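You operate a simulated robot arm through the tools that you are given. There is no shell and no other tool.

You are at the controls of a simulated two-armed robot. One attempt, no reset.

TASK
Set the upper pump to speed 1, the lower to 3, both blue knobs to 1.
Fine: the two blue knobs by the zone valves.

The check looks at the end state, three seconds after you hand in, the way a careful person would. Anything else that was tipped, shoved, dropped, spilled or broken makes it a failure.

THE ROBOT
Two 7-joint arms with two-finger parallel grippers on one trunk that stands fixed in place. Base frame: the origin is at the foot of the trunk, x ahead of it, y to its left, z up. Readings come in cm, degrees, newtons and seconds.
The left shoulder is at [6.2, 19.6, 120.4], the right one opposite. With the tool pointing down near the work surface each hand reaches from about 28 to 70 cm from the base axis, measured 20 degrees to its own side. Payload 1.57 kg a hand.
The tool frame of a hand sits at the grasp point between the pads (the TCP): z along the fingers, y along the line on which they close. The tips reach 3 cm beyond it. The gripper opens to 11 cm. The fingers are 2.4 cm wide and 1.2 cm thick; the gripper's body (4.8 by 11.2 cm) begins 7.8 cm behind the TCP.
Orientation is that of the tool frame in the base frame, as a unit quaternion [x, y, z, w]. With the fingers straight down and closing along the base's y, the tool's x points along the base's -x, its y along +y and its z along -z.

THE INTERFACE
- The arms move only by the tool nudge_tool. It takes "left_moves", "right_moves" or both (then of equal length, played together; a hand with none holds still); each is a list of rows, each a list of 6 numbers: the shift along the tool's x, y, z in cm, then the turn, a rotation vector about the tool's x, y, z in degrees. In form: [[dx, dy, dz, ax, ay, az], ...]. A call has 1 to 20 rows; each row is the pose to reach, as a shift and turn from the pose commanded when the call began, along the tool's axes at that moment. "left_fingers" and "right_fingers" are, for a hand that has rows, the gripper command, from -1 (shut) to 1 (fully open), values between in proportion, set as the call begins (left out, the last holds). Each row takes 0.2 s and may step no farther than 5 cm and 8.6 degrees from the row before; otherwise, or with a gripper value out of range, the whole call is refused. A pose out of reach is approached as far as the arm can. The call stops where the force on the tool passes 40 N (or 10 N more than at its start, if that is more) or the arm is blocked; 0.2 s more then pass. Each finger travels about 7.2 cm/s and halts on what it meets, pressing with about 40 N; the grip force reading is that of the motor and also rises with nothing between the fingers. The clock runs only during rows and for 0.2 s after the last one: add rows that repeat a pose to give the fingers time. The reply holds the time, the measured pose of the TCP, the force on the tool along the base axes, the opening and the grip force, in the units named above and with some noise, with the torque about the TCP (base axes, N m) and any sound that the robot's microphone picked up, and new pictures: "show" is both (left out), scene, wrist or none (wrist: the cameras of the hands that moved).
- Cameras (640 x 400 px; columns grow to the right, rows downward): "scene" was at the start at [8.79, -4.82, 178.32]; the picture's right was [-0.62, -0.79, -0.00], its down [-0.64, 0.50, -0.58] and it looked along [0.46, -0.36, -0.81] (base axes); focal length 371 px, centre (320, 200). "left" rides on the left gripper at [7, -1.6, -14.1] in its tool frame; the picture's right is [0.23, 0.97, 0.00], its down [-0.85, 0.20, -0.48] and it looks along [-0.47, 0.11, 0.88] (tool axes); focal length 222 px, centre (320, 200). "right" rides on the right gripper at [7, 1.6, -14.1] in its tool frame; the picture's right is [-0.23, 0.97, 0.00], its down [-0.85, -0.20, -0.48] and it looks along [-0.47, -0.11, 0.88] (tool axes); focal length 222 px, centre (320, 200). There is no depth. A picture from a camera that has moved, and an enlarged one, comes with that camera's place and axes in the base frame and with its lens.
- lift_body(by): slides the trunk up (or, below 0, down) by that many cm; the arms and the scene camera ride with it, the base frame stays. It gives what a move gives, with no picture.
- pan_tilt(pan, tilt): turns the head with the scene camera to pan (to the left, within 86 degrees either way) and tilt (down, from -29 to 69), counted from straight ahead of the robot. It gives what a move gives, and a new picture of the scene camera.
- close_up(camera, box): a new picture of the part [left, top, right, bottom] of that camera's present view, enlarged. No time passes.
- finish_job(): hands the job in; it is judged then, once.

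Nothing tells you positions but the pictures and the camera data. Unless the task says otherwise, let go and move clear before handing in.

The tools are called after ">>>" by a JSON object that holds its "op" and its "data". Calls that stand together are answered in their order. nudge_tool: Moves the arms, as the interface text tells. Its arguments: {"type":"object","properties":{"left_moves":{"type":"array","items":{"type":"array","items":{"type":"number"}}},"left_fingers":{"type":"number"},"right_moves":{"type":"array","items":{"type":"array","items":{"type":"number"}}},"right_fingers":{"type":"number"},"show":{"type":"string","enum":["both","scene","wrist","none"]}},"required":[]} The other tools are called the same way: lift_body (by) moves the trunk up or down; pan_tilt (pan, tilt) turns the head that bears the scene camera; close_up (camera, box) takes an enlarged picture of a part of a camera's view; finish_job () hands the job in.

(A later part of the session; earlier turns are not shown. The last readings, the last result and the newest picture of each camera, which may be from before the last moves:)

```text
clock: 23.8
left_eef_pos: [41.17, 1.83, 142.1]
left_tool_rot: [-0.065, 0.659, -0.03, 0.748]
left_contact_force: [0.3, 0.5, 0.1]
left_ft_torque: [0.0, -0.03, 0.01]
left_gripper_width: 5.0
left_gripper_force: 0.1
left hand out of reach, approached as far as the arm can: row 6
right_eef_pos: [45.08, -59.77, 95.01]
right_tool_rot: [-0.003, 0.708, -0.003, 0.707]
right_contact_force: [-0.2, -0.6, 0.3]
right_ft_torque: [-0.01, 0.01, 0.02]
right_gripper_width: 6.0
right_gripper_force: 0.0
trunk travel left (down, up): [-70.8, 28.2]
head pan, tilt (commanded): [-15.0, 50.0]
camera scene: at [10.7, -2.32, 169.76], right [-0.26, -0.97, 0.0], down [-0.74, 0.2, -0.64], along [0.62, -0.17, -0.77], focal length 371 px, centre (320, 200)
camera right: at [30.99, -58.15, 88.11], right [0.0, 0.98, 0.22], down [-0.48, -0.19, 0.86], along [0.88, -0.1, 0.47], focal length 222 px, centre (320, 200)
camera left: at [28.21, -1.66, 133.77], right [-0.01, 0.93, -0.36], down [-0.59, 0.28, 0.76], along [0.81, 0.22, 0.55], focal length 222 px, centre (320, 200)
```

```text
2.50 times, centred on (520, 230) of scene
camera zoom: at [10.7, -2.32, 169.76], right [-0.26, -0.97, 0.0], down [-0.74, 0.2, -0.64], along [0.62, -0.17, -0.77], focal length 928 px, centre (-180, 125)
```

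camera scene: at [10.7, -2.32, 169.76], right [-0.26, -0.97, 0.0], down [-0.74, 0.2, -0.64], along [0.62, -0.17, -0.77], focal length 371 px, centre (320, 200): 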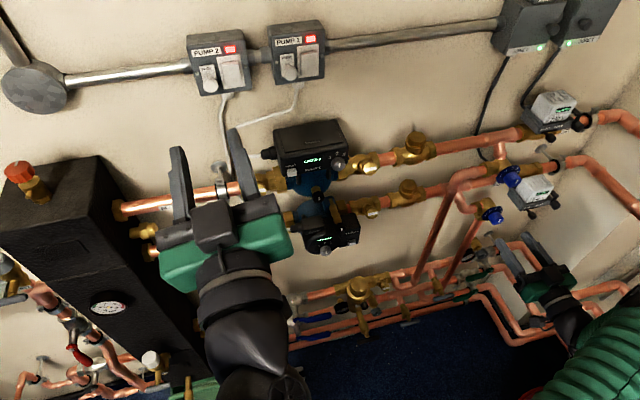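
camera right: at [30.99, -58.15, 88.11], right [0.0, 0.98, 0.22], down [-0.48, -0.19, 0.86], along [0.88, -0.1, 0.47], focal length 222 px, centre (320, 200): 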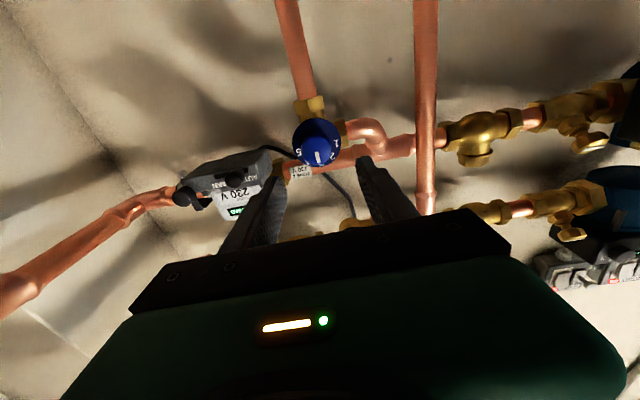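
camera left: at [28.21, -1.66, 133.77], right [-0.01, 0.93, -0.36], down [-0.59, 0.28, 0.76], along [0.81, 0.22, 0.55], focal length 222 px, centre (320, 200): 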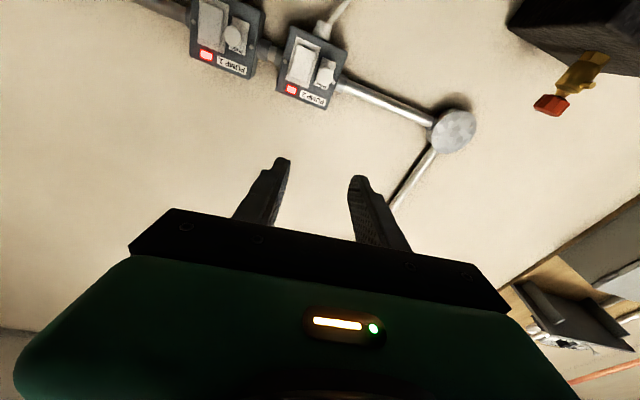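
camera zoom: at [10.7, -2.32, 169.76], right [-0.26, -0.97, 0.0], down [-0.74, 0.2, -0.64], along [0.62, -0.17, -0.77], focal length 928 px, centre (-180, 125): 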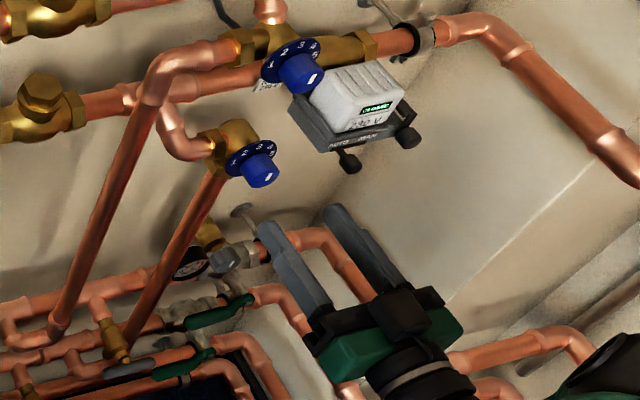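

The knob face works out at about [52.9,-59.9,94.3], with the ring some 2.3 cm behind it. I'll pre-roll the hand +36° (so the turn is spread evenly about level) and advance to just short of the knob.

>>> {"op": "nudge_tool", "data": {"right_moves": [[0.2, 0, 0.8, 0, 0, 8], [0.4, -0.1, 1.6, 0, 0, 16], [0.6, -0.1, 2.4, 0, 0, 24], [0.65, -0.1, 3.0, 0, 0, 32], [0.65, -0.1, 3.4, 0, 0, 36], [0.65, -0.1, 3.4, 0, 0, 36]], "right_fingers": 0.09}}

```text
clock: 25.2
left_eef_pos: [41.13, 1.54, 141.93]
left_tool_rot: [-0.063, 0.659, -0.03, 0.749]
left_contact_force: [0.1, -0.2, -0.3]
left_ft_torque: [-0.02, -0.02, 0.02]
left_gripper_width: 5.0
left_gripper_force: 0.0
right_eef_pos: [48.22, -60.13, 94.38]
right_tool_rot: [0.217, 0.673, 0.217, 0.673]
right_contact_force: [0.1, 0.6, -0.9]
right_ft_torque: [0.02, -0.01, 0.0]
right_gripper_width: 5.98
right_gripper_force: 0.1
trunk travel left (down, up): [-70.8, 28.2]
head pan, tilt (commanded): [-15.0, 50.0]
camera scene: at [10.44, -2.48, 169.68], right [-0.26, -0.97, 0.0], down [-0.74, 0.2, -0.64], along [0.62, -0.16, -0.77], focal length 371 px, centre (320, 200)
camera right: at [34.26, -54.53, 89.64], right [0.0, 0.66, 0.75], down [-0.48, -0.66, 0.58], along [0.88, -0.36, 0.31], focal length 222 px, centre (320, 200)
```

scene: 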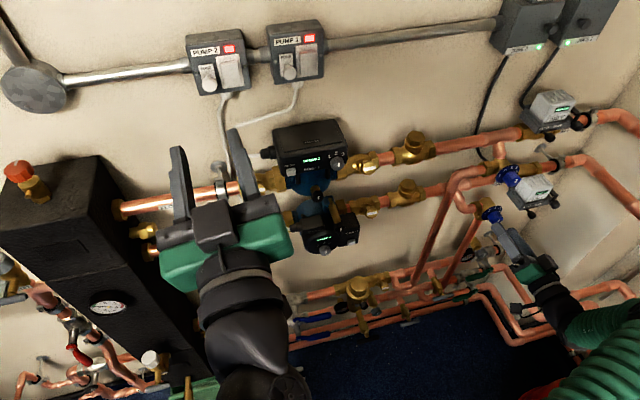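
right: 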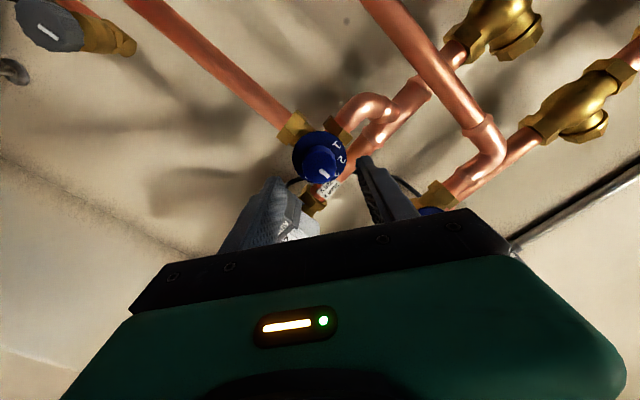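

>>> {"op": "close_up", "data": {"camera": "right", "box": [240, 100, 400, 220]}}

>>> {"op": "close_up", "data": {"camera": "scene", "box": [470, 180, 560, 280]}}

```text
3.33 times, centred on (320, 160) of right
camera zoom: at [34.26, -54.53, 89.64], right [0.0, 0.66, 0.75], down [-0.48, -0.66, 0.58], along [0.88, -0.36, 0.31], focal length 740 px, centre (320, 333)
```

zoom: 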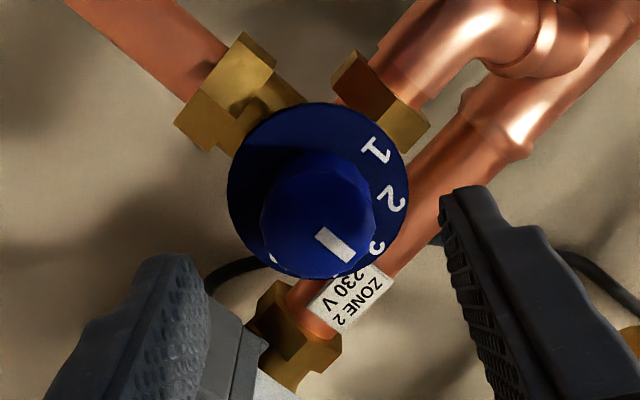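

```text
4.00 times, centred on (515, 230) of scene
camera zoom: at [10.44, -2.48, 169.68], right [-0.26, -0.97, 0.0], down [-0.74, 0.2, -0.64], along [0.62, -0.16, -0.77], focal length 1485 px, centre (-460, 80)
```

zoom: 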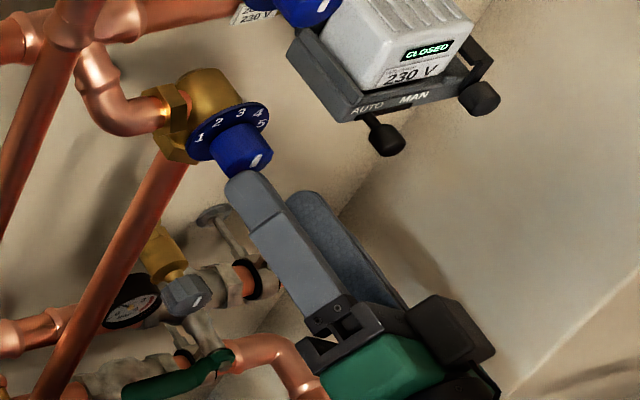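

Aligned to within about half a centimetre, which I'll correct while advancing. I'm moving the open fingers around the lower blue knob, stopping with the tips just short of the ring.

>>> {"op": "nudge_tool", "data": {"right_moves": [[0.3, 0.05, 0.8, 0, 0, 0], [0.5, 0.05, 1.6, 0, 0, 0], [0.5, 0.05, 2.4, 0, 0, 0], [0.5, 0.05, 3.2, 0, 0, 0], [0.5, 0.05, 3.2, 0, 0, 0]]}}

>>> {"op": "close_up", "data": {"camera": "right", "box": [240, 100, 400, 220]}}

>>> {"op": "close_up", "data": {"camera": "scene", "box": [460, 180, 550, 280]}}

```text
clock: 26.4
left_eef_pos: [41.27, 1.6, 141.85]
left_tool_rot: [-0.065, 0.659, -0.026, 0.749]
left_contact_force: [0.1, -0.5, 0.5]
left_ft_torque: [0.02, 0.0, -0.02]
left_gripper_width: 5.01
left_gripper_force: 0.0
right_eef_pos: [51.52, -59.62, 93.98]
right_tool_rot: [0.217, 0.673, 0.216, 0.673]
right_contact_force: [0.0, -0.9, -0.1]
right_ft_torque: [0.0, 0.01, -0.01]
right_gripper_width: 6.02
right_gripper_force: 0.1
trunk travel left (down, up): [-70.8, 28.2]
head pan, tilt (commanded): [-15.0, 50.0]
camera scene: at [10.45, -2.48, 169.67], right [-0.26, -0.97, 0.0], down [-0.74, 0.2, -0.64], along [0.62, -0.16, -0.77], focal length 371 px, centre (320, 200)
camera right: at [37.48, -54.21, 89.27], right [0.0, 0.66, 0.75], down [-0.48, -0.66, 0.58], along [0.88, -0.36, 0.32], focal length 222 px, centre (320, 200)
```

scene: 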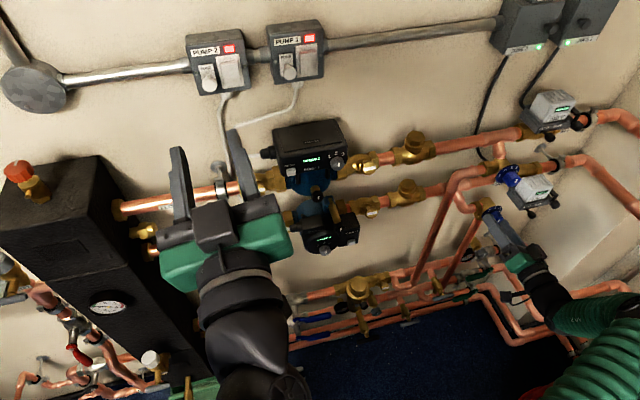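
right: 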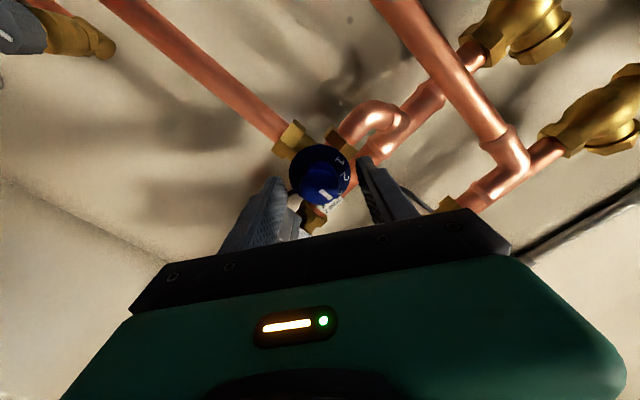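

```text
3.33 times, centred on (320, 160) of right
camera zoom: at [37.48, -54.21, 89.27], right [0.0, 0.66, 0.75], down [-0.48, -0.66, 0.58], along [0.88, -0.36, 0.32], focal length 740 px, centre (320, 333)
```

zoom: 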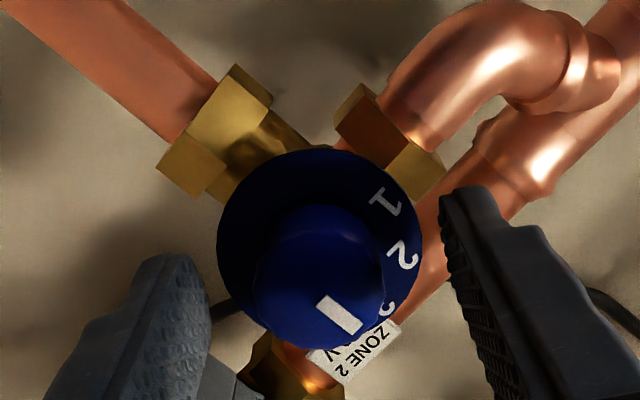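

```text
4.00 times, centred on (505, 230) of scene
camera zoom: at [10.45, -2.48, 169.67], right [-0.26, -0.97, 0.0], down [-0.74, 0.2, -0.64], along [0.62, -0.16, -0.77], focal length 1485 px, centre (-420, 80)
```

zoom: 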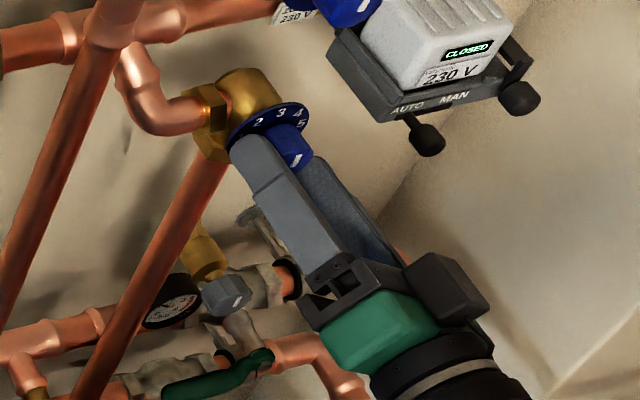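

The fingers straddle the knob properly with clearance from the ring. I'll go 0.3 cm deeper and close.

>>> {"op": "nudge_tool", "data": {"right_moves": [[0, 0, 0.3, 0, 0, 0], [0, 0, 0.3, 0, 0, 0]], "show": "none"}}

>>> {"op": "nudge_tool", "data": {"right_moves": [[0, 0, 0, 0, 0, 0], [0, 0, 0, 0, 0, 0], [0, 0, 0, 0, 0, 0]], "right_fingers": -1}}

>>> {"op": "close_up", "data": {"camera": "right", "box": [240, 100, 400, 220]}}

```text
clock: 27.0
left_eef_pos: [41.1, 1.7, 141.84]
left_tool_rot: [-0.064, 0.66, -0.027, 0.748]
left_contact_force: [0.1, -1.0, -0.5]
left_ft_torque: [0.01, -0.04, 0.02]
left_gripper_width: 5.0
left_gripper_force: 0.1
right_eef_pos: [51.82, -59.74, 93.79]
right_tool_rot: [0.216, 0.673, 0.215, 0.674]
right_contact_force: [0.6, -0.4, 0.7]
right_ft_torque: [-0.02, 0.02, 0.01]
right_gripper_width: 6.0
right_gripper_force: 0.0
trunk travel left (down, up): [-70.8, 28.2]
head pan, tilt (commanded): [-15.0, 50.0]
```

```text
clock: 27.8
left_eef_pos: [41.25, 1.71, 141.77]
left_tool_rot: [-0.064, 0.66, -0.027, 0.749]
left_contact_force: [0.6, -0.2, 0.4]
left_ft_torque: [0.03, -0.02, -0.01]
left_gripper_width: 4.99
left_gripper_force: 0.1
right_eef_pos: [51.98, -59.88, 93.87]
right_tool_rot: [0.217, 0.673, 0.218, 0.673]
right_contact_force: [0.4, -2.6, -0.5]
right_ft_torque: [0.04, 0.19, 0.03]
right_gripper_width: 3.15
right_gripper_force: 39.9
trunk travel left (down, up): [-70.8, 28.2]
head pan, tilt (commanded): [-15.0, 50.0]
camera scene: at [10.49, -2.61, 169.66], right [-0.26, -0.97, 0.0], down [-0.74, 0.2, -0.64], along [0.62, -0.16, -0.77], focal length 371 px, centre (320, 200)
camera right: at [37.76, -54.28, 89.21], right [0.0, 0.66, 0.75], down [-0.48, -0.66, 0.58], along [0.88, -0.36, 0.31], focal length 222 px, centre (320, 200)
```

scene: 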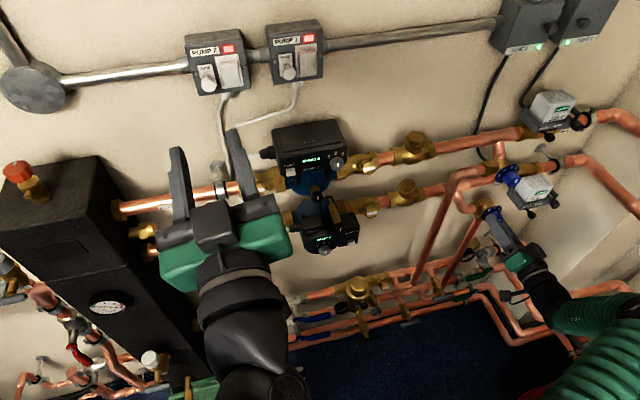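
right: 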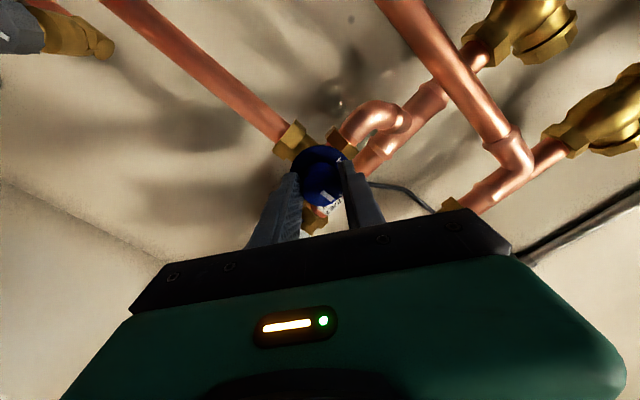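

```text
3.33 times, centred on (320, 160) of right
camera zoom: at [37.76, -54.28, 89.21], right [0.0, 0.66, 0.75], down [-0.48, -0.66, 0.58], along [0.88, -0.36, 0.31], focal length 740 px, centre (320, 333)
```

zoom: 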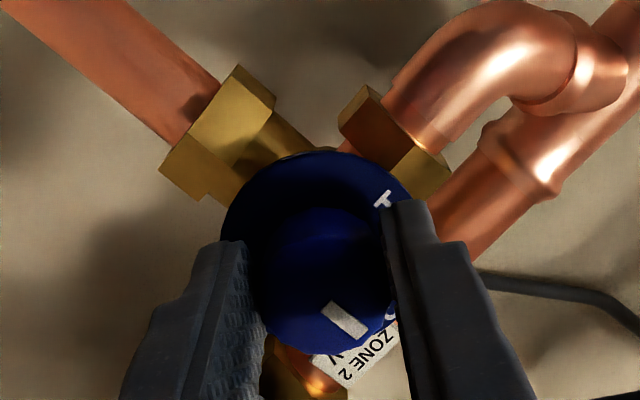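

The knob is gripped (3.15 cm wide). I'll turn it counter-clockwise in stages, watching torque and sounds.

>>> {"op": "nudge_tool", "data": {"right_moves": [[0, 0, 0, 0, 0, -6], [0, 0, 0, 0, 0, -12], [0, 0, 0, 0, 0, -18], [0, 0, 0, 0, 0, -24], [0, 0, 0, 0, 0, -30], [0, 0, 0, 0, 0, -36], [0, 0, 0, 0, 0, -36]]}}

>>> {"op": "close_up", "data": {"camera": "right", "box": [240, 100, 400, 220]}}

```text
clock: 29.4
left_eef_pos: [41.24, 1.35, 141.89]
left_tool_rot: [-0.064, 0.659, -0.028, 0.749]
left_contact_force: [0.1, 0.4, 0.4]
left_ft_torque: [0.0, 0.01, -0.02]
left_gripper_width: 5.0
left_gripper_force: 0.0
right_eef_pos: [51.79, -59.96, 93.78]
right_tool_rot: [-0.001, 0.707, -0.002, 0.707]
right_contact_force: [1.1, -15.3, -1.6]
right_ft_torque: [0.05, 0.16, -0.33]
right_gripper_width: 3.11
right_gripper_force: 39.9
trunk travel left (down, up): [-70.8, 28.2]
head pan, tilt (commanded): [-15.0, 50.0]
camera scene: at [10.52, -3.17, 169.66], right [-0.26, -0.97, -0.01], down [-0.74, 0.2, -0.64], along [0.62, -0.16, -0.77], focal length 371 px, centre (320, 200)
camera right: at [37.76, -58.29, 86.86], right [0.0, 0.98, 0.22], down [-0.48, -0.19, 0.86], along [0.88, -0.11, 0.47], focal length 222 px, centre (320, 200)
```

scene: 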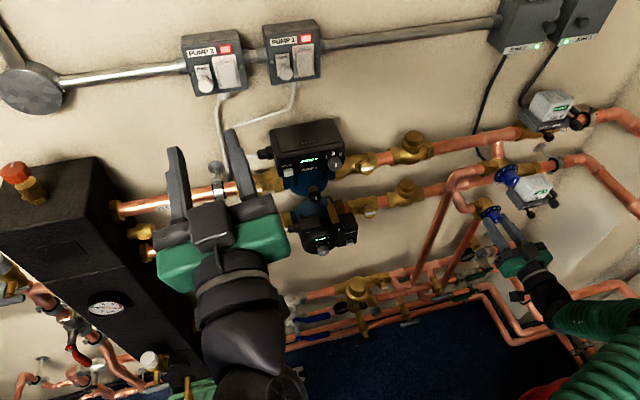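
right: 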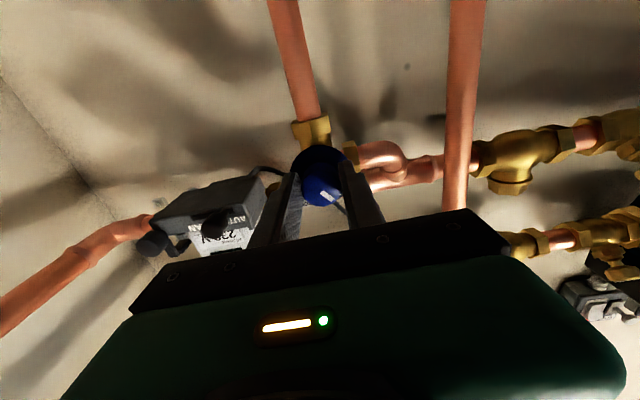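

```text
3.33 times, centred on (320, 160) of right
camera zoom: at [37.76, -58.29, 86.86], right [0.0, 0.98, 0.22], down [-0.48, -0.19, 0.86], along [0.88, -0.11, 0.47], focal length 740 px, centre (320, 333)
```

zoom: 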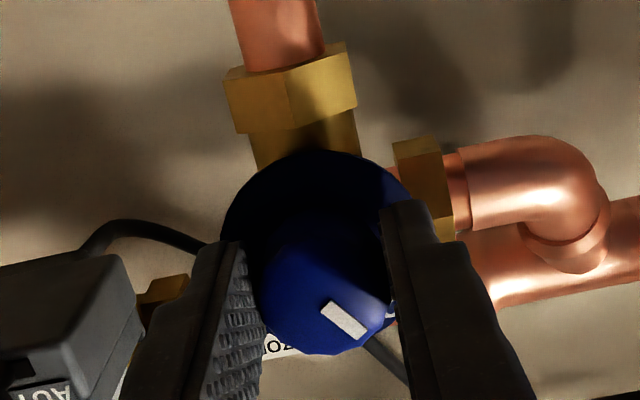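

The knob turns with the hand. A sideways force built up slightly, so I'll shift 0.15 cm while turning further toward 1.

>>> {"op": "nudge_tool", "data": {"right_moves": [[0, -0.1, 0, 0, 0, -6], [0, -0.15, 0, 0, 0, -12], [0, -0.15, 0, 0, 0, -18], [0, -0.15, 0, 0, 0, -24], [0, -0.15, 0, 0, 0, -30], [0, -0.15, 0, 0, 0, -36], [0, -0.15, 0, 0, 0, -36]]}}

>>> {"op": "close_up", "data": {"camera": "right", "box": [240, 100, 400, 220]}}

>>> {"op": "close_up", "data": {"camera": "scene", "box": [460, 180, 550, 280]}}

```text
clock: 31.0
left_eef_pos: [41.2, 1.46, 141.93]
left_tool_rot: [-0.065, 0.659, -0.027, 0.749]
left_contact_force: [-0.2, 0.7, 0.2]
left_ft_torque: [-0.03, 0.02, 0.03]
left_gripper_width: 5.02
left_gripper_force: 0.1
right_eef_pos: [51.84, -60.18, 93.96]
right_tool_rot: [-0.22, 0.671, -0.222, 0.672]
right_contact_force: [10.0, -27.2, 17.9]
right_ft_torque: [0.06, 0.82, -0.43]
right_gripper_width: 3.13
right_gripper_force: 40.1
trunk travel left (down, up): [-70.8, 28.2]
head pan, tilt (commanded): [-15.0, 50.0]
camera scene: at [10.51, -3.2, 169.7], right [-0.26, -0.97, -0.01], down [-0.74, 0.2, -0.64], along [0.62, -0.16, -0.77], focal length 371 px, centre (320, 200)
camera right: at [37.76, -62.86, 87.38], right [0.0, 0.92, -0.4], down [-0.48, 0.35, 0.81], along [0.88, 0.19, 0.44], focal length 222 px, centre (320, 200)
```

scene: 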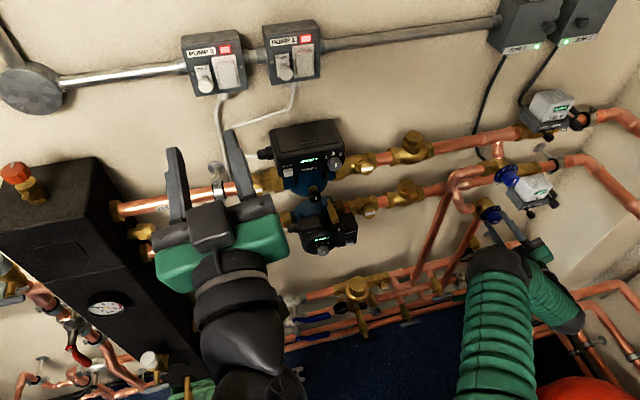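
right: 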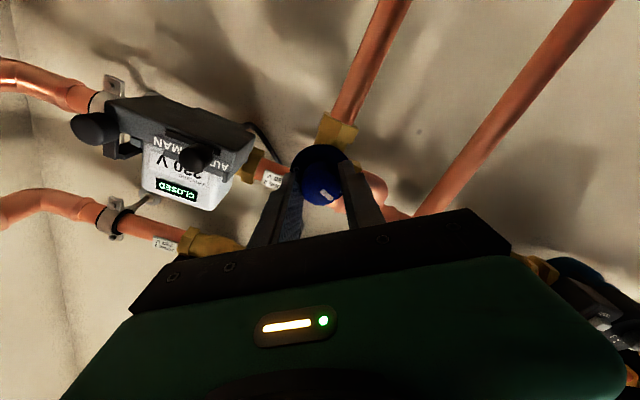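

```text
3.33 times, centred on (320, 160) of right
camera zoom: at [37.76, -62.86, 87.38], right [0.0, 0.92, -0.4], down [-0.48, 0.35, 0.81], along [0.88, 0.19, 0.44], focal length 740 px, centre (320, 333)
```

zoom: 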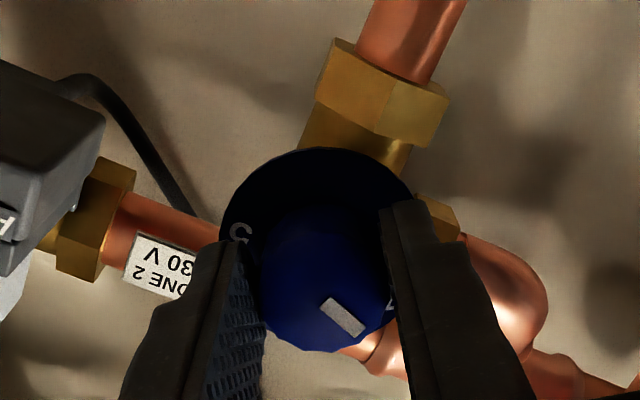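

```text
4.00 times, centred on (505, 230) of scene
camera zoom: at [10.51, -3.2, 169.7], right [-0.26, -0.97, -0.01], down [-0.74, 0.2, -0.64], along [0.62, -0.16, -0.77], focal length 1485 px, centre (-420, 80)
```

zoom: 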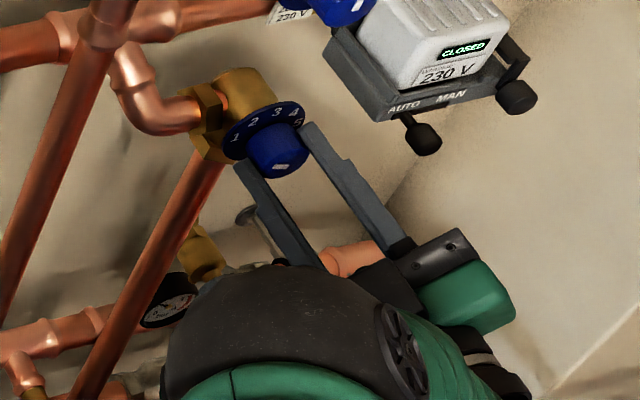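

The knob has turned about 72° and sits near 1, with some side load on the hand. I'll ease that load, add a few degrees, then open and back off to read the pointer clearly.

>>> {"op": "nudge_tool", "data": {"right_moves": [[0, -0.15, 0, 0, 0, -1], [0, -0.25, 0, 0, 0, -3], [0, -0.25, 0, 0, 0, -3]], "show": "none"}}

>>> {"op": "nudge_tool", "data": {"right_moves": [[0, 0, 0, 0, 0, 0], [0, 0, 0, 0, 0, 0], [0, 0, -1, 0, 0, 0], [0, 0, -2.5, 0, 0, 0], [0, 0, -4, 0, 0, 0], [0, 0, -4, 0, 0, 0]], "right_fingers": 0.09}}

>>> {"op": "close_up", "data": {"camera": "right", "box": [240, 80, 400, 200]}}

>>> {"op": "close_up", "data": {"camera": "scene", "box": [470, 180, 530, 230]}}

```text
clock: 31.8
left_eef_pos: [41.36, 2.33, 141.66]
left_tool_rot: [-0.067, 0.659, -0.025, 0.748]
left_contact_force: [-0.3, 0.2, -0.1]
left_ft_torque: [-0.03, -0.04, 0.01]
left_gripper_width: 5.01
left_gripper_force: 0.0
right_eef_pos: [51.73, -60.22, 93.93]
right_tool_rot: [-0.239, 0.671, -0.229, 0.663]
right_contact_force: [-12.0, 19.9, -24.6]
right_ft_torque: [-0.1, -0.13, -0.15]
right_gripper_width: 3.16
right_gripper_force: 40.0
right hand out of reach, approached as far as the arm can: row 2, 3
trunk travel left (down, up): [-70.8, 28.2]
head pan, tilt (commanded): [-15.0, 50.0]
```

```text
clock: 33.2
left_eef_pos: [41.27, 1.8, 141.68]
left_tool_rot: [-0.064, 0.66, -0.025, 0.748]
left_contact_force: [-1.1, 0.2, -0.8]
left_ft_torque: [0.02, 0.01, -0.01]
left_gripper_width: 5.0
left_gripper_force: 0.1
right_eef_pos: [47.79, -60.85, 94.84]
right_tool_rot: [-0.237, 0.668, -0.234, 0.665]
right_contact_force: [0.4, -0.3, 1.1]
right_ft_torque: [-0.02, 0.02, 0.0]
right_gripper_width: 5.99
right_gripper_force: 0.1
trunk travel left (down, up): [-70.8, 28.2]
head pan, tilt (commanded): [-15.0, 50.0]
camera scene: at [10.52, -2.44, 169.67], right [-0.26, -0.97, 0.0], down [-0.74, 0.2, -0.64], along [0.62, -0.16, -0.77], focal length 371 px, centre (320, 200)
camera right: at [33.74, -63.97, 88.37], right [-0.01, 0.9, -0.44], down [-0.48, 0.38, 0.79], along [0.88, 0.21, 0.43], focal length 222 px, centre (320, 200)
```

scene: 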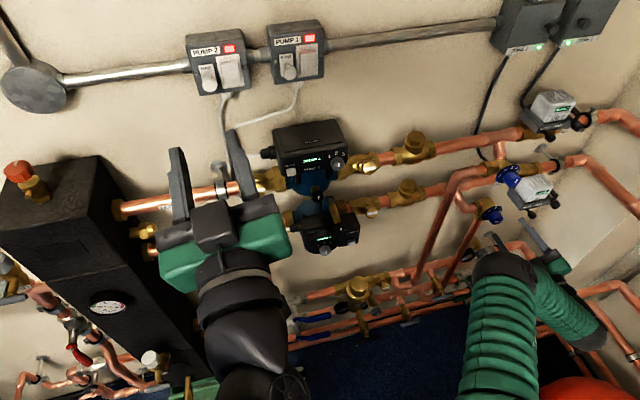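
right: 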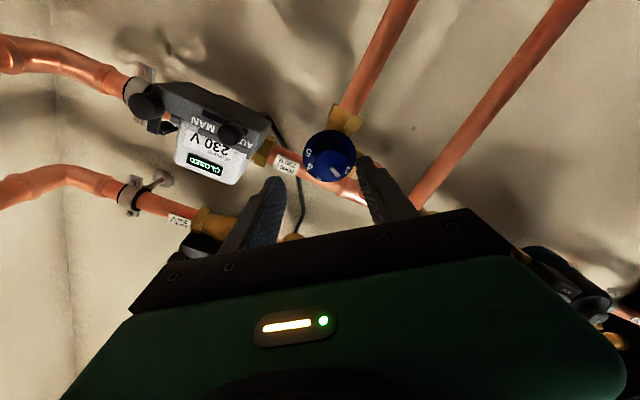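

```text
3.33 times, centred on (320, 140) of right
camera zoom: at [33.74, -63.97, 88.37], right [-0.01, 0.9, -0.44], down [-0.48, 0.38, 0.79], along [0.88, 0.21, 0.43], focal length 740 px, centre (320, 400)
```

zoom: 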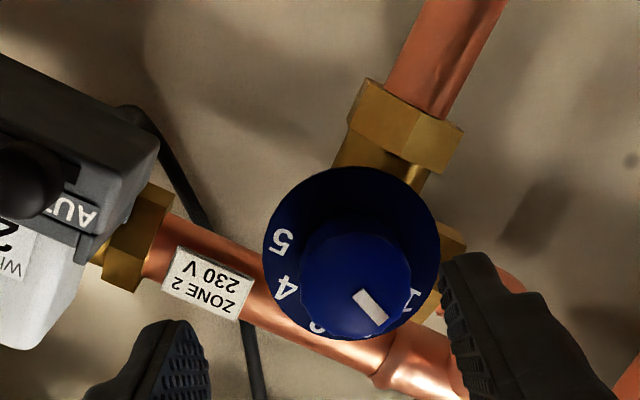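

```text
8.00 times, centred on (500, 205) of scene
camera zoom: at [10.52, -2.44, 169.67], right [-0.26, -0.97, 0.0], down [-0.74, 0.2, -0.64], along [0.62, -0.16, -0.77], focal length 2971 px, centre (-1120, 160)
```

zoom: 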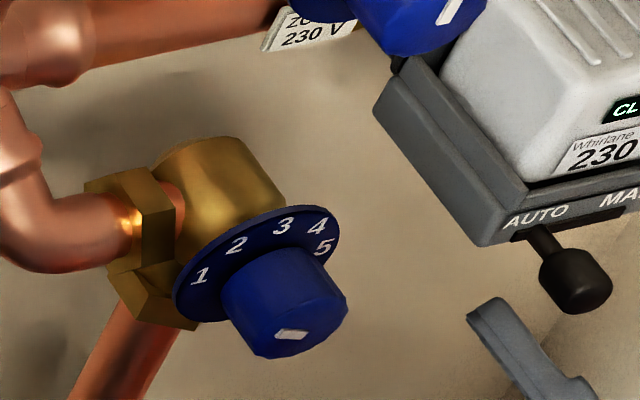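

I need a precise reading of pointer angle against the "1" mark, so I'll zoom in further from both cameras.

>>> {"op": "close_up", "data": {"camera": "scene", "box": [488, 200, 512, 215]}}

>>> {"op": "close_up", "data": {"camera": "right", "box": [296, 116, 360, 176]}}

>>> {"op": "close_up", "data": {"camera": "scene", "box": [490, 155, 530, 195]}}

```text
16.00 times, centred on (500, 208) of scene
camera zoom: at [10.52, -2.44, 169.67], right [-0.26, -0.97, 0.0], down [-0.74, 0.2, -0.64], along [0.62, -0.16, -0.77], focal length 5941 px, centre (-2560, 80)
```

zoom: 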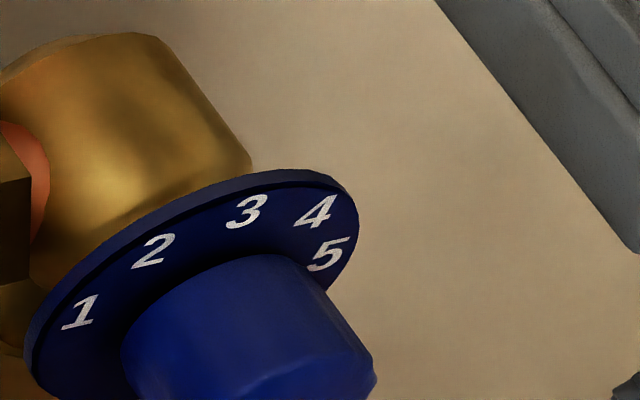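

```text
6.67 times, centred on (328, 146) of right
camera zoom: at [33.74, -63.97, 88.37], right [-0.01, 0.9, -0.44], down [-0.48, 0.38, 0.79], along [0.88, 0.21, 0.43], focal length 1481 px, centre (267, 560)
```

zoom: 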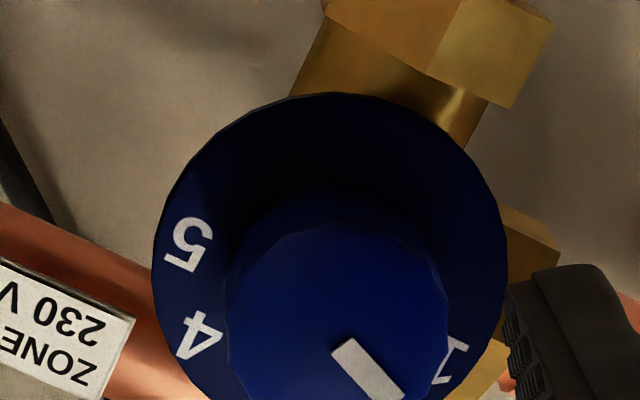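

```text
10.00 times, centred on (510, 175) of scene
camera zoom: at [10.52, -2.44, 169.67], right [-0.26, -0.97, 0.0], down [-0.74, 0.2, -0.64], along [0.62, -0.16, -0.77], focal length 3713 px, centre (-1580, 450)
```

zoom: 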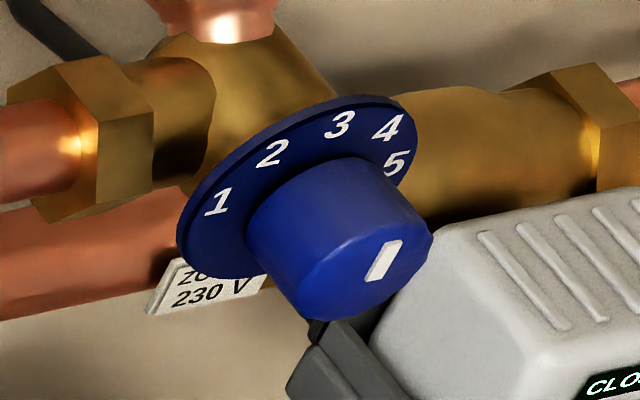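

The scale steps are about 40° each, so "1" lies about 80° left of top, and the pointer stands at roughly 65°. It needs about 15° more. I'll roll the hand back to +15°, recentre it, and look again before gripping.

>>> {"op": "nudge_tool", "data": {"right_moves": [[0, 0.15, -0.3, 0, 0, 7.7], [0, 0.3, -0.3, 0, 0, 15.4], [0, 0.45, -0.2, 0, 0, 23.1], [-0.02, 0.6, 0, 0, 0, 30.8], [-0.03, 0.75, 0.2, 0, 0, 38.5], [-0.04, 0.9, 0.4, 0, 0, 46.2], [-0.05, 1.0, 0.5, 0, 0, 54], [-0.05, 1.0, 0.5, 0, 0, 54]]}}

>>> {"op": "close_up", "data": {"camera": "right", "box": [270, 100, 370, 180]}}

>>> {"op": "close_up", "data": {"camera": "scene", "box": [480, 195, 520, 225]}}

```text
clock: 35.0
left_eef_pos: [41.29, 1.78, 141.8]
left_tool_rot: [-0.065, 0.66, -0.026, 0.748]
left_contact_force: [0.6, -0.2, 0.1]
left_ft_torque: [0.02, 0.01, -0.02]
left_gripper_width: 5.02
left_gripper_force: 0.1
right_eef_pos: [48.4, -59.84, 94.07]
right_tool_rot: [0.09, 0.701, 0.09, 0.701]
right_contact_force: [0.4, 1.6, -0.8]
right_ft_torque: [0.0, 0.0, 0.02]
right_gripper_width: 5.98
right_gripper_force: 0.0
trunk travel left (down, up): [-70.8, 28.2]
head pan, tilt (commanded): [-15.0, 50.0]
camera scene: at [10.5, -2.45, 169.68], right [-0.26, -0.97, 0.0], down [-0.74, 0.2, -0.64], along [0.62, -0.16, -0.77], focal length 371 px, centre (320, 200)
camera right: at [34.3, -56.38, 87.67], right [0.0, 0.88, 0.47], down [-0.48, -0.41, 0.78], along [0.88, -0.22, 0.42], focal length 222 px, centre (320, 200)
```

scene: 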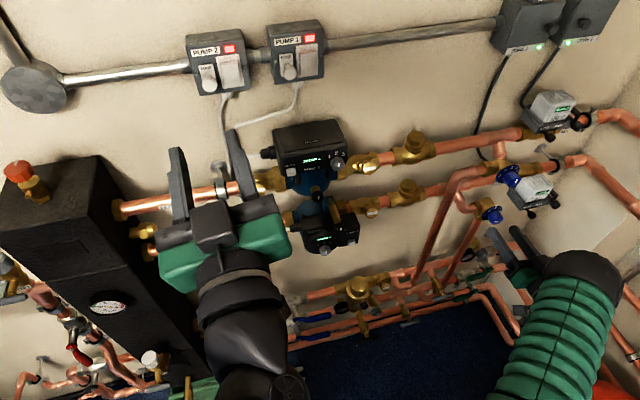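
right: 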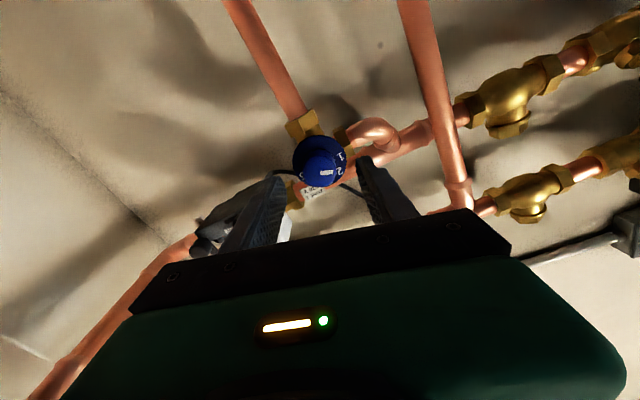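

```text
5.00 times, centred on (320, 140) of right
camera zoom: at [34.3, -56.38, 87.67], right [0.0, 0.88, 0.47], down [-0.48, -0.41, 0.78], along [0.88, -0.22, 0.42], focal length 1111 px, centre (320, 500)
```

zoom: 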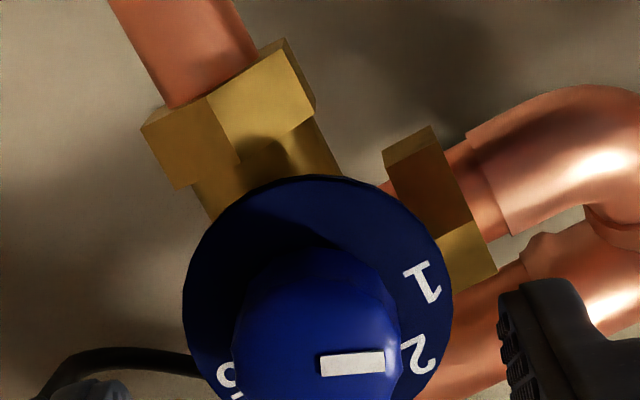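

```text
13.33 times, centred on (500, 210) of scene
camera zoom: at [10.5, -2.45, 169.68], right [-0.26, -0.97, 0.0], down [-0.74, 0.2, -0.64], along [0.62, -0.16, -0.77], focal length 4951 px, centre (-2080, 67)
```

zoom: 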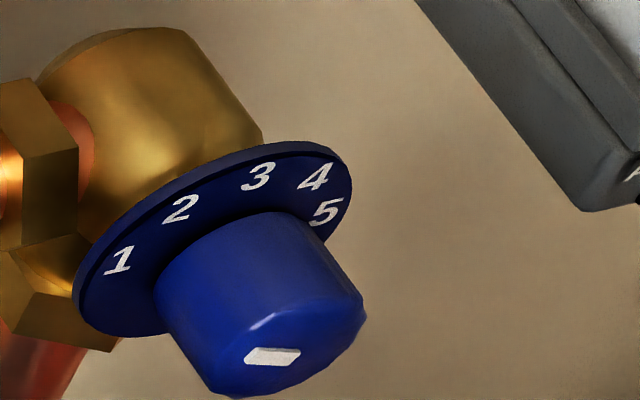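

The pointer reads about 64° and "1" about 80–83°. I'm advancing, gripping again, and turning about 17° more.

>>> {"op": "nudge_tool", "data": {"right_moves": [[-0.05, -0.05, 0.8, 0, 0, 0], [-0.1, -0.08, 1.6, 0, 0, 0], [-0.1, -0.08, 2.4, 0, 0, 0], [-0.1, -0.08, 3.3, 0, 0, 0], [-0.1, -0.08, 3.4, 0, 0, 0]], "show": "none"}}

>>> {"op": "nudge_tool", "data": {"right_moves": [[0, 0, 0, 0, 0, 0], [0, 0, 0, 0, 0, 0], [0, 0, 0, 0, 0, 0]], "right_fingers": -1, "show": "wrist"}}

```text
clock: 36.2
left_eef_pos: [41.21, 1.96, 141.71]
left_tool_rot: [-0.065, 0.659, -0.026, 0.748]
left_contact_force: [0.7, -1.0, -0.1]
left_ft_torque: [0.0, 0.01, 0.04]
left_gripper_width: 5.01
left_gripper_force: 0.1
right_eef_pos: [51.73, -59.99, 94.05]
right_tool_rot: [0.089, 0.701, 0.09, 0.701]
right_contact_force: [0.3, 0.2, 0.4]
right_ft_torque: [0.04, 0.01, 0.01]
right_gripper_width: 6.01
right_gripper_force: 0.2
trunk travel left (down, up): [-70.8, 28.2]
head pan, tilt (commanded): [-15.0, 50.0]
```

```text
clock: 37.0
left_eef_pos: [41.27, 1.87, 141.72]
left_tool_rot: [-0.066, 0.659, -0.026, 0.748]
left_contact_force: [-0.4, 0.7, 0.6]
left_ft_torque: [0.01, 0.0, 0.05]
left_gripper_width: 5.0
left_gripper_force: 0.1
right_eef_pos: [51.72, -59.96, 94.08]
right_tool_rot: [0.09, 0.701, 0.09, 0.701]
right_contact_force: [1.0, -0.7, 0.3]
right_ft_torque: [0.0, 0.15, -0.03]
right_gripper_width: 3.17
right_gripper_force: 40.4
trunk travel left (down, up): [-70.8, 28.2]
head pan, tilt (commanded): [-15.0, 50.0]
camera right: at [37.67, -56.53, 87.74], right [0.0, 0.88, 0.47], down [-0.48, -0.41, 0.78], along [0.88, -0.22, 0.42], focal length 222 px, centre (320, 200)
```

right: 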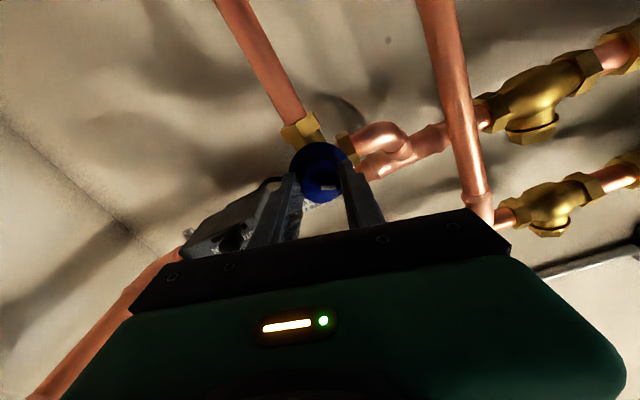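

Gripped cleanly with little side load this time. Turning 17° counter-clockwise.

>>> {"op": "nudge_tool", "data": {"right_moves": [[0, 0, 0, 0, 0, -4], [0, 0, 0, 0, 0, -8], [0, 0, 0, 0, 0, -12], [0, 0, 0, 0, 0, -17], [0, 0, 0, 0, 0, -17]], "show": "none"}}

>>> {"op": "nudge_tool", "data": {"right_moves": [[0, 0, 0, 0, 0, 0], [0, 0, 0, 0, 0, 0], [0, 0, -1, 0, 0, 0], [0, 0, -2.5, 0, 0, 0], [0, 0, -4, 0, 0, 0], [0, 0, -5.5, 0, 0, 0], [0, 0, -5.5, 0, 0, 0]], "right_fingers": 0.09}}

>>> {"op": "close_up", "data": {"camera": "right", "box": [270, 90, 370, 170]}}

>>> {"op": "close_up", "data": {"camera": "scene", "box": [480, 195, 520, 225]}}

```text
clock: 38.2
left_eef_pos: [41.28, 1.6, 141.67]
left_tool_rot: [-0.064, 0.66, -0.027, 0.748]
left_contact_force: [-0.4, 0.2, -0.7]
left_ft_torque: [-0.01, 0.02, -0.02]
left_gripper_width: 4.99
left_gripper_force: 0.0
right_eef_pos: [51.8, -60.04, 93.91]
right_tool_rot: [-0.016, 0.707, -0.013, 0.707]
right_contact_force: [1.8, -2.3, -1.1]
right_ft_torque: [0.6, -0.66, -0.01]
right_gripper_width: 3.1
right_gripper_force: 40.1
trunk travel left (down, up): [-70.8, 28.2]
head pan, tilt (commanded): [-15.0, 50.0]
```

```text
clock: 39.8
left_eef_pos: [41.27, 1.75, 141.78]
left_tool_rot: [-0.065, 0.659, -0.027, 0.748]
left_contact_force: [-0.4, 0.9, -0.8]
left_ft_torque: [-0.01, -0.01, -0.05]
left_gripper_width: 5.01
left_gripper_force: 0.1
right_eef_pos: [46.28, -59.99, 93.96]
right_tool_rot: [-0.014, 0.707, -0.015, 0.707]
right_contact_force: [-0.3, 0.2, 0.2]
right_ft_torque: [0.02, 0.01, -0.04]
right_gripper_width: 5.98
right_gripper_force: 0.0
trunk travel left (down, up): [-70.8, 28.2]
head pan, tilt (commanded): [-15.0, 50.0]
camera scene: at [10.48, -2.47, 169.68], right [-0.26, -0.97, 0.0], down [-0.74, 0.2, -0.64], along [0.62, -0.16, -0.77], focal length 371 px, centre (320, 200)
camera right: at [32.18, -58.55, 86.99], right [0.0, 0.98, 0.19], down [-0.48, -0.16, 0.86], along [0.88, -0.09, 0.47], focal length 222 px, centre (320, 200)
```

scene: 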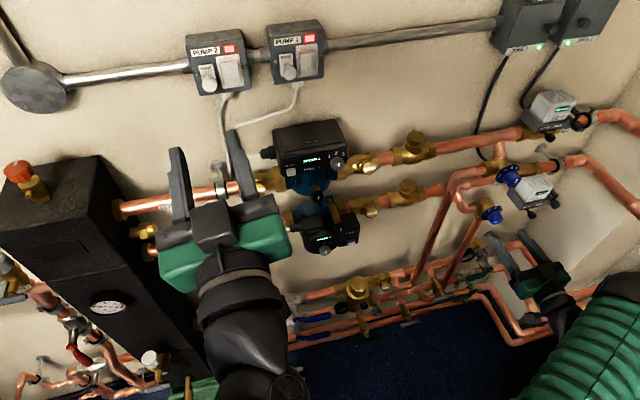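
right: 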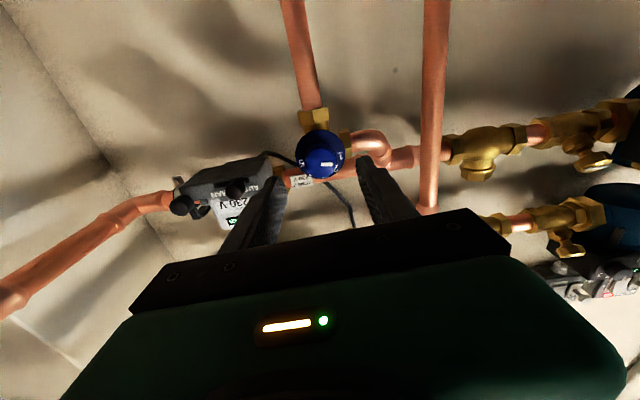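

```text
5.00 times, centred on (320, 130) of right
camera zoom: at [32.18, -58.55, 86.99], right [0.0, 0.98, 0.19], down [-0.48, -0.16, 0.86], along [0.88, -0.09, 0.47], focal length 1111 px, centre (320, 550)
```

zoom: 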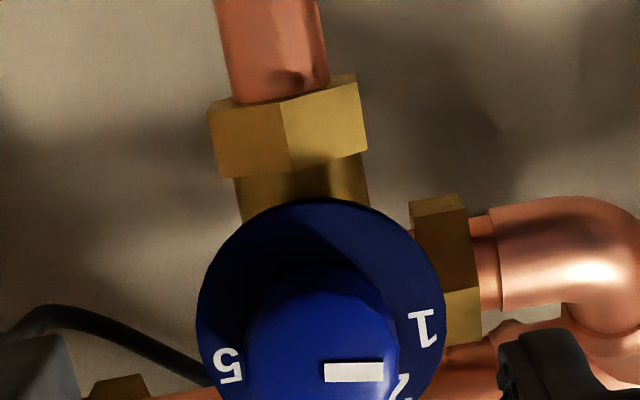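

```text
13.33 times, centred on (500, 210) of scene
camera zoom: at [10.48, -2.47, 169.68], right [-0.26, -0.97, 0.0], down [-0.74, 0.2, -0.64], along [0.62, -0.16, -0.77], focal length 4951 px, centre (-2080, 67)
```

zoom: 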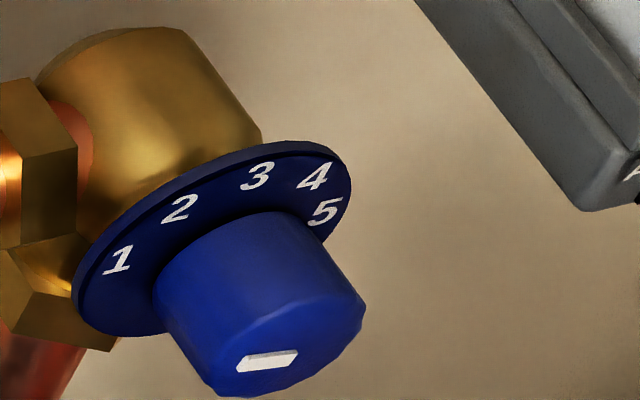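

The lower blue knob now points at about 80°, right at "1", and the hand felt the end stop. Next I move the right hand up in front of the upper blue knob (about [53.3,-57.7,109]), staying back.

>>> {"op": "nudge_tool", "data": {"right_moves": [[0, 0, -2.3, 0, 0, 2.3], [-4, 0.6, -2.3, 0, 0, 2.3], [-8, 1.3, -2.3, 0, 0, 2.3], [-12, 1.9, -2.3, 0, 0, 2.3], [-15, 2.3, -2.3, 0, 0, 2.3], [-15, 2.3, -2.3, 0, 0, 2.3]]}}

>>> {"op": "close_up", "data": {"camera": "right", "box": [240, 80, 400, 200]}}

>>> {"op": "close_up", "data": {"camera": "scene", "box": [470, 140, 570, 240]}}

```text
clock: 41.2
left_eef_pos: [41.24, 1.78, 141.86]
left_tool_rot: [-0.064, 0.66, -0.026, 0.748]
left_contact_force: [0.1, 0.2, -1.0]
left_ft_torque: [0.01, 0.01, 0.03]
left_gripper_width: 5.02
left_gripper_force: 0.1
right_eef_pos: [43.88, -56.94, 108.86]
right_tool_rot: [0.001, 0.707, 0.0, 0.707]
right_contact_force: [0.6, -0.1, -0.5]
right_ft_torque: [-0.01, -0.03, 0.01]
right_gripper_width: 6.0
right_gripper_force: 0.1
trunk travel left (down, up): [-70.8, 28.2]
head pan, tilt (commanded): [-15.0, 50.0]
camera scene: at [10.47, -2.44, 169.69], right [-0.26, -0.97, 0.0], down [-0.74, 0.2, -0.64], along [0.62, -0.16, -0.77], focal length 371 px, centre (320, 200)
camera right: at [29.88, -55.27, 101.97], right [0.0, 0.97, 0.23], down [-0.48, -0.2, 0.86], along [0.88, -0.11, 0.47], focal length 222 px, centre (320, 200)
```

scene: 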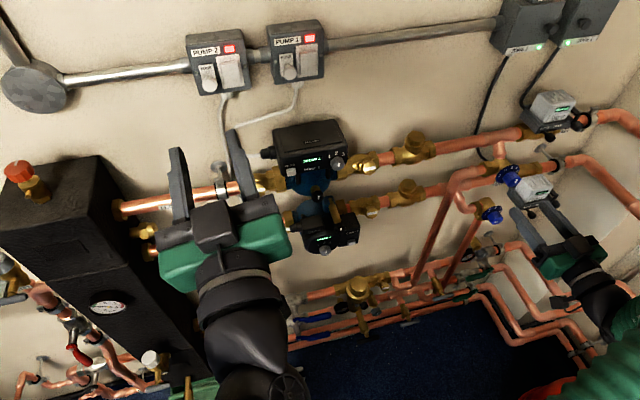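
right: 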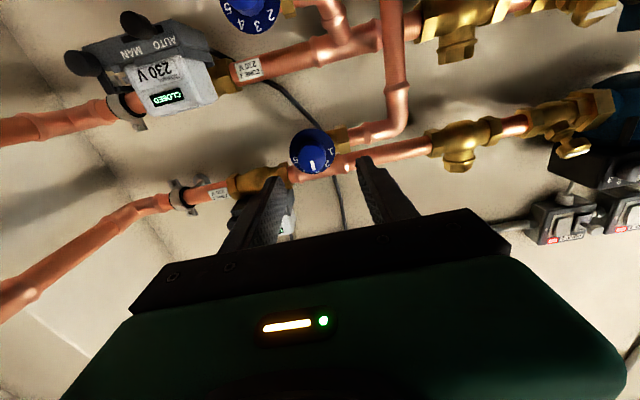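

```text
3.33 times, centred on (320, 140) of right
camera zoom: at [29.88, -55.27, 101.97], right [0.0, 0.97, 0.23], down [-0.48, -0.2, 0.86], along [0.88, -0.11, 0.47], focal length 740 px, centre (320, 400)
```

zoom: 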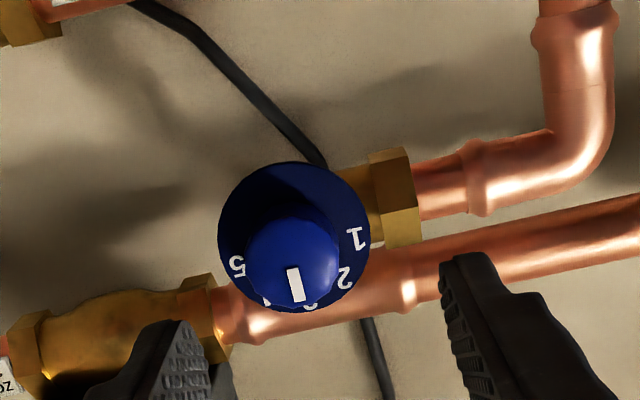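

```text
4.00 times, centred on (520, 190) of scene
camera zoom: at [10.47, -2.44, 169.69], right [-0.26, -0.97, 0.0], down [-0.74, 0.2, -0.64], along [0.62, -0.16, -0.77], focal length 1485 px, centre (-480, 240)
```

zoom: 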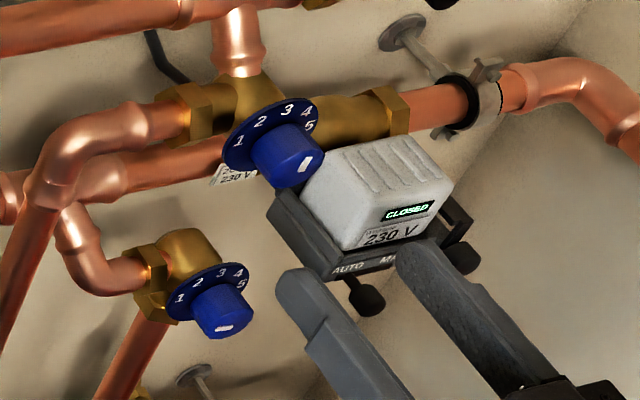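

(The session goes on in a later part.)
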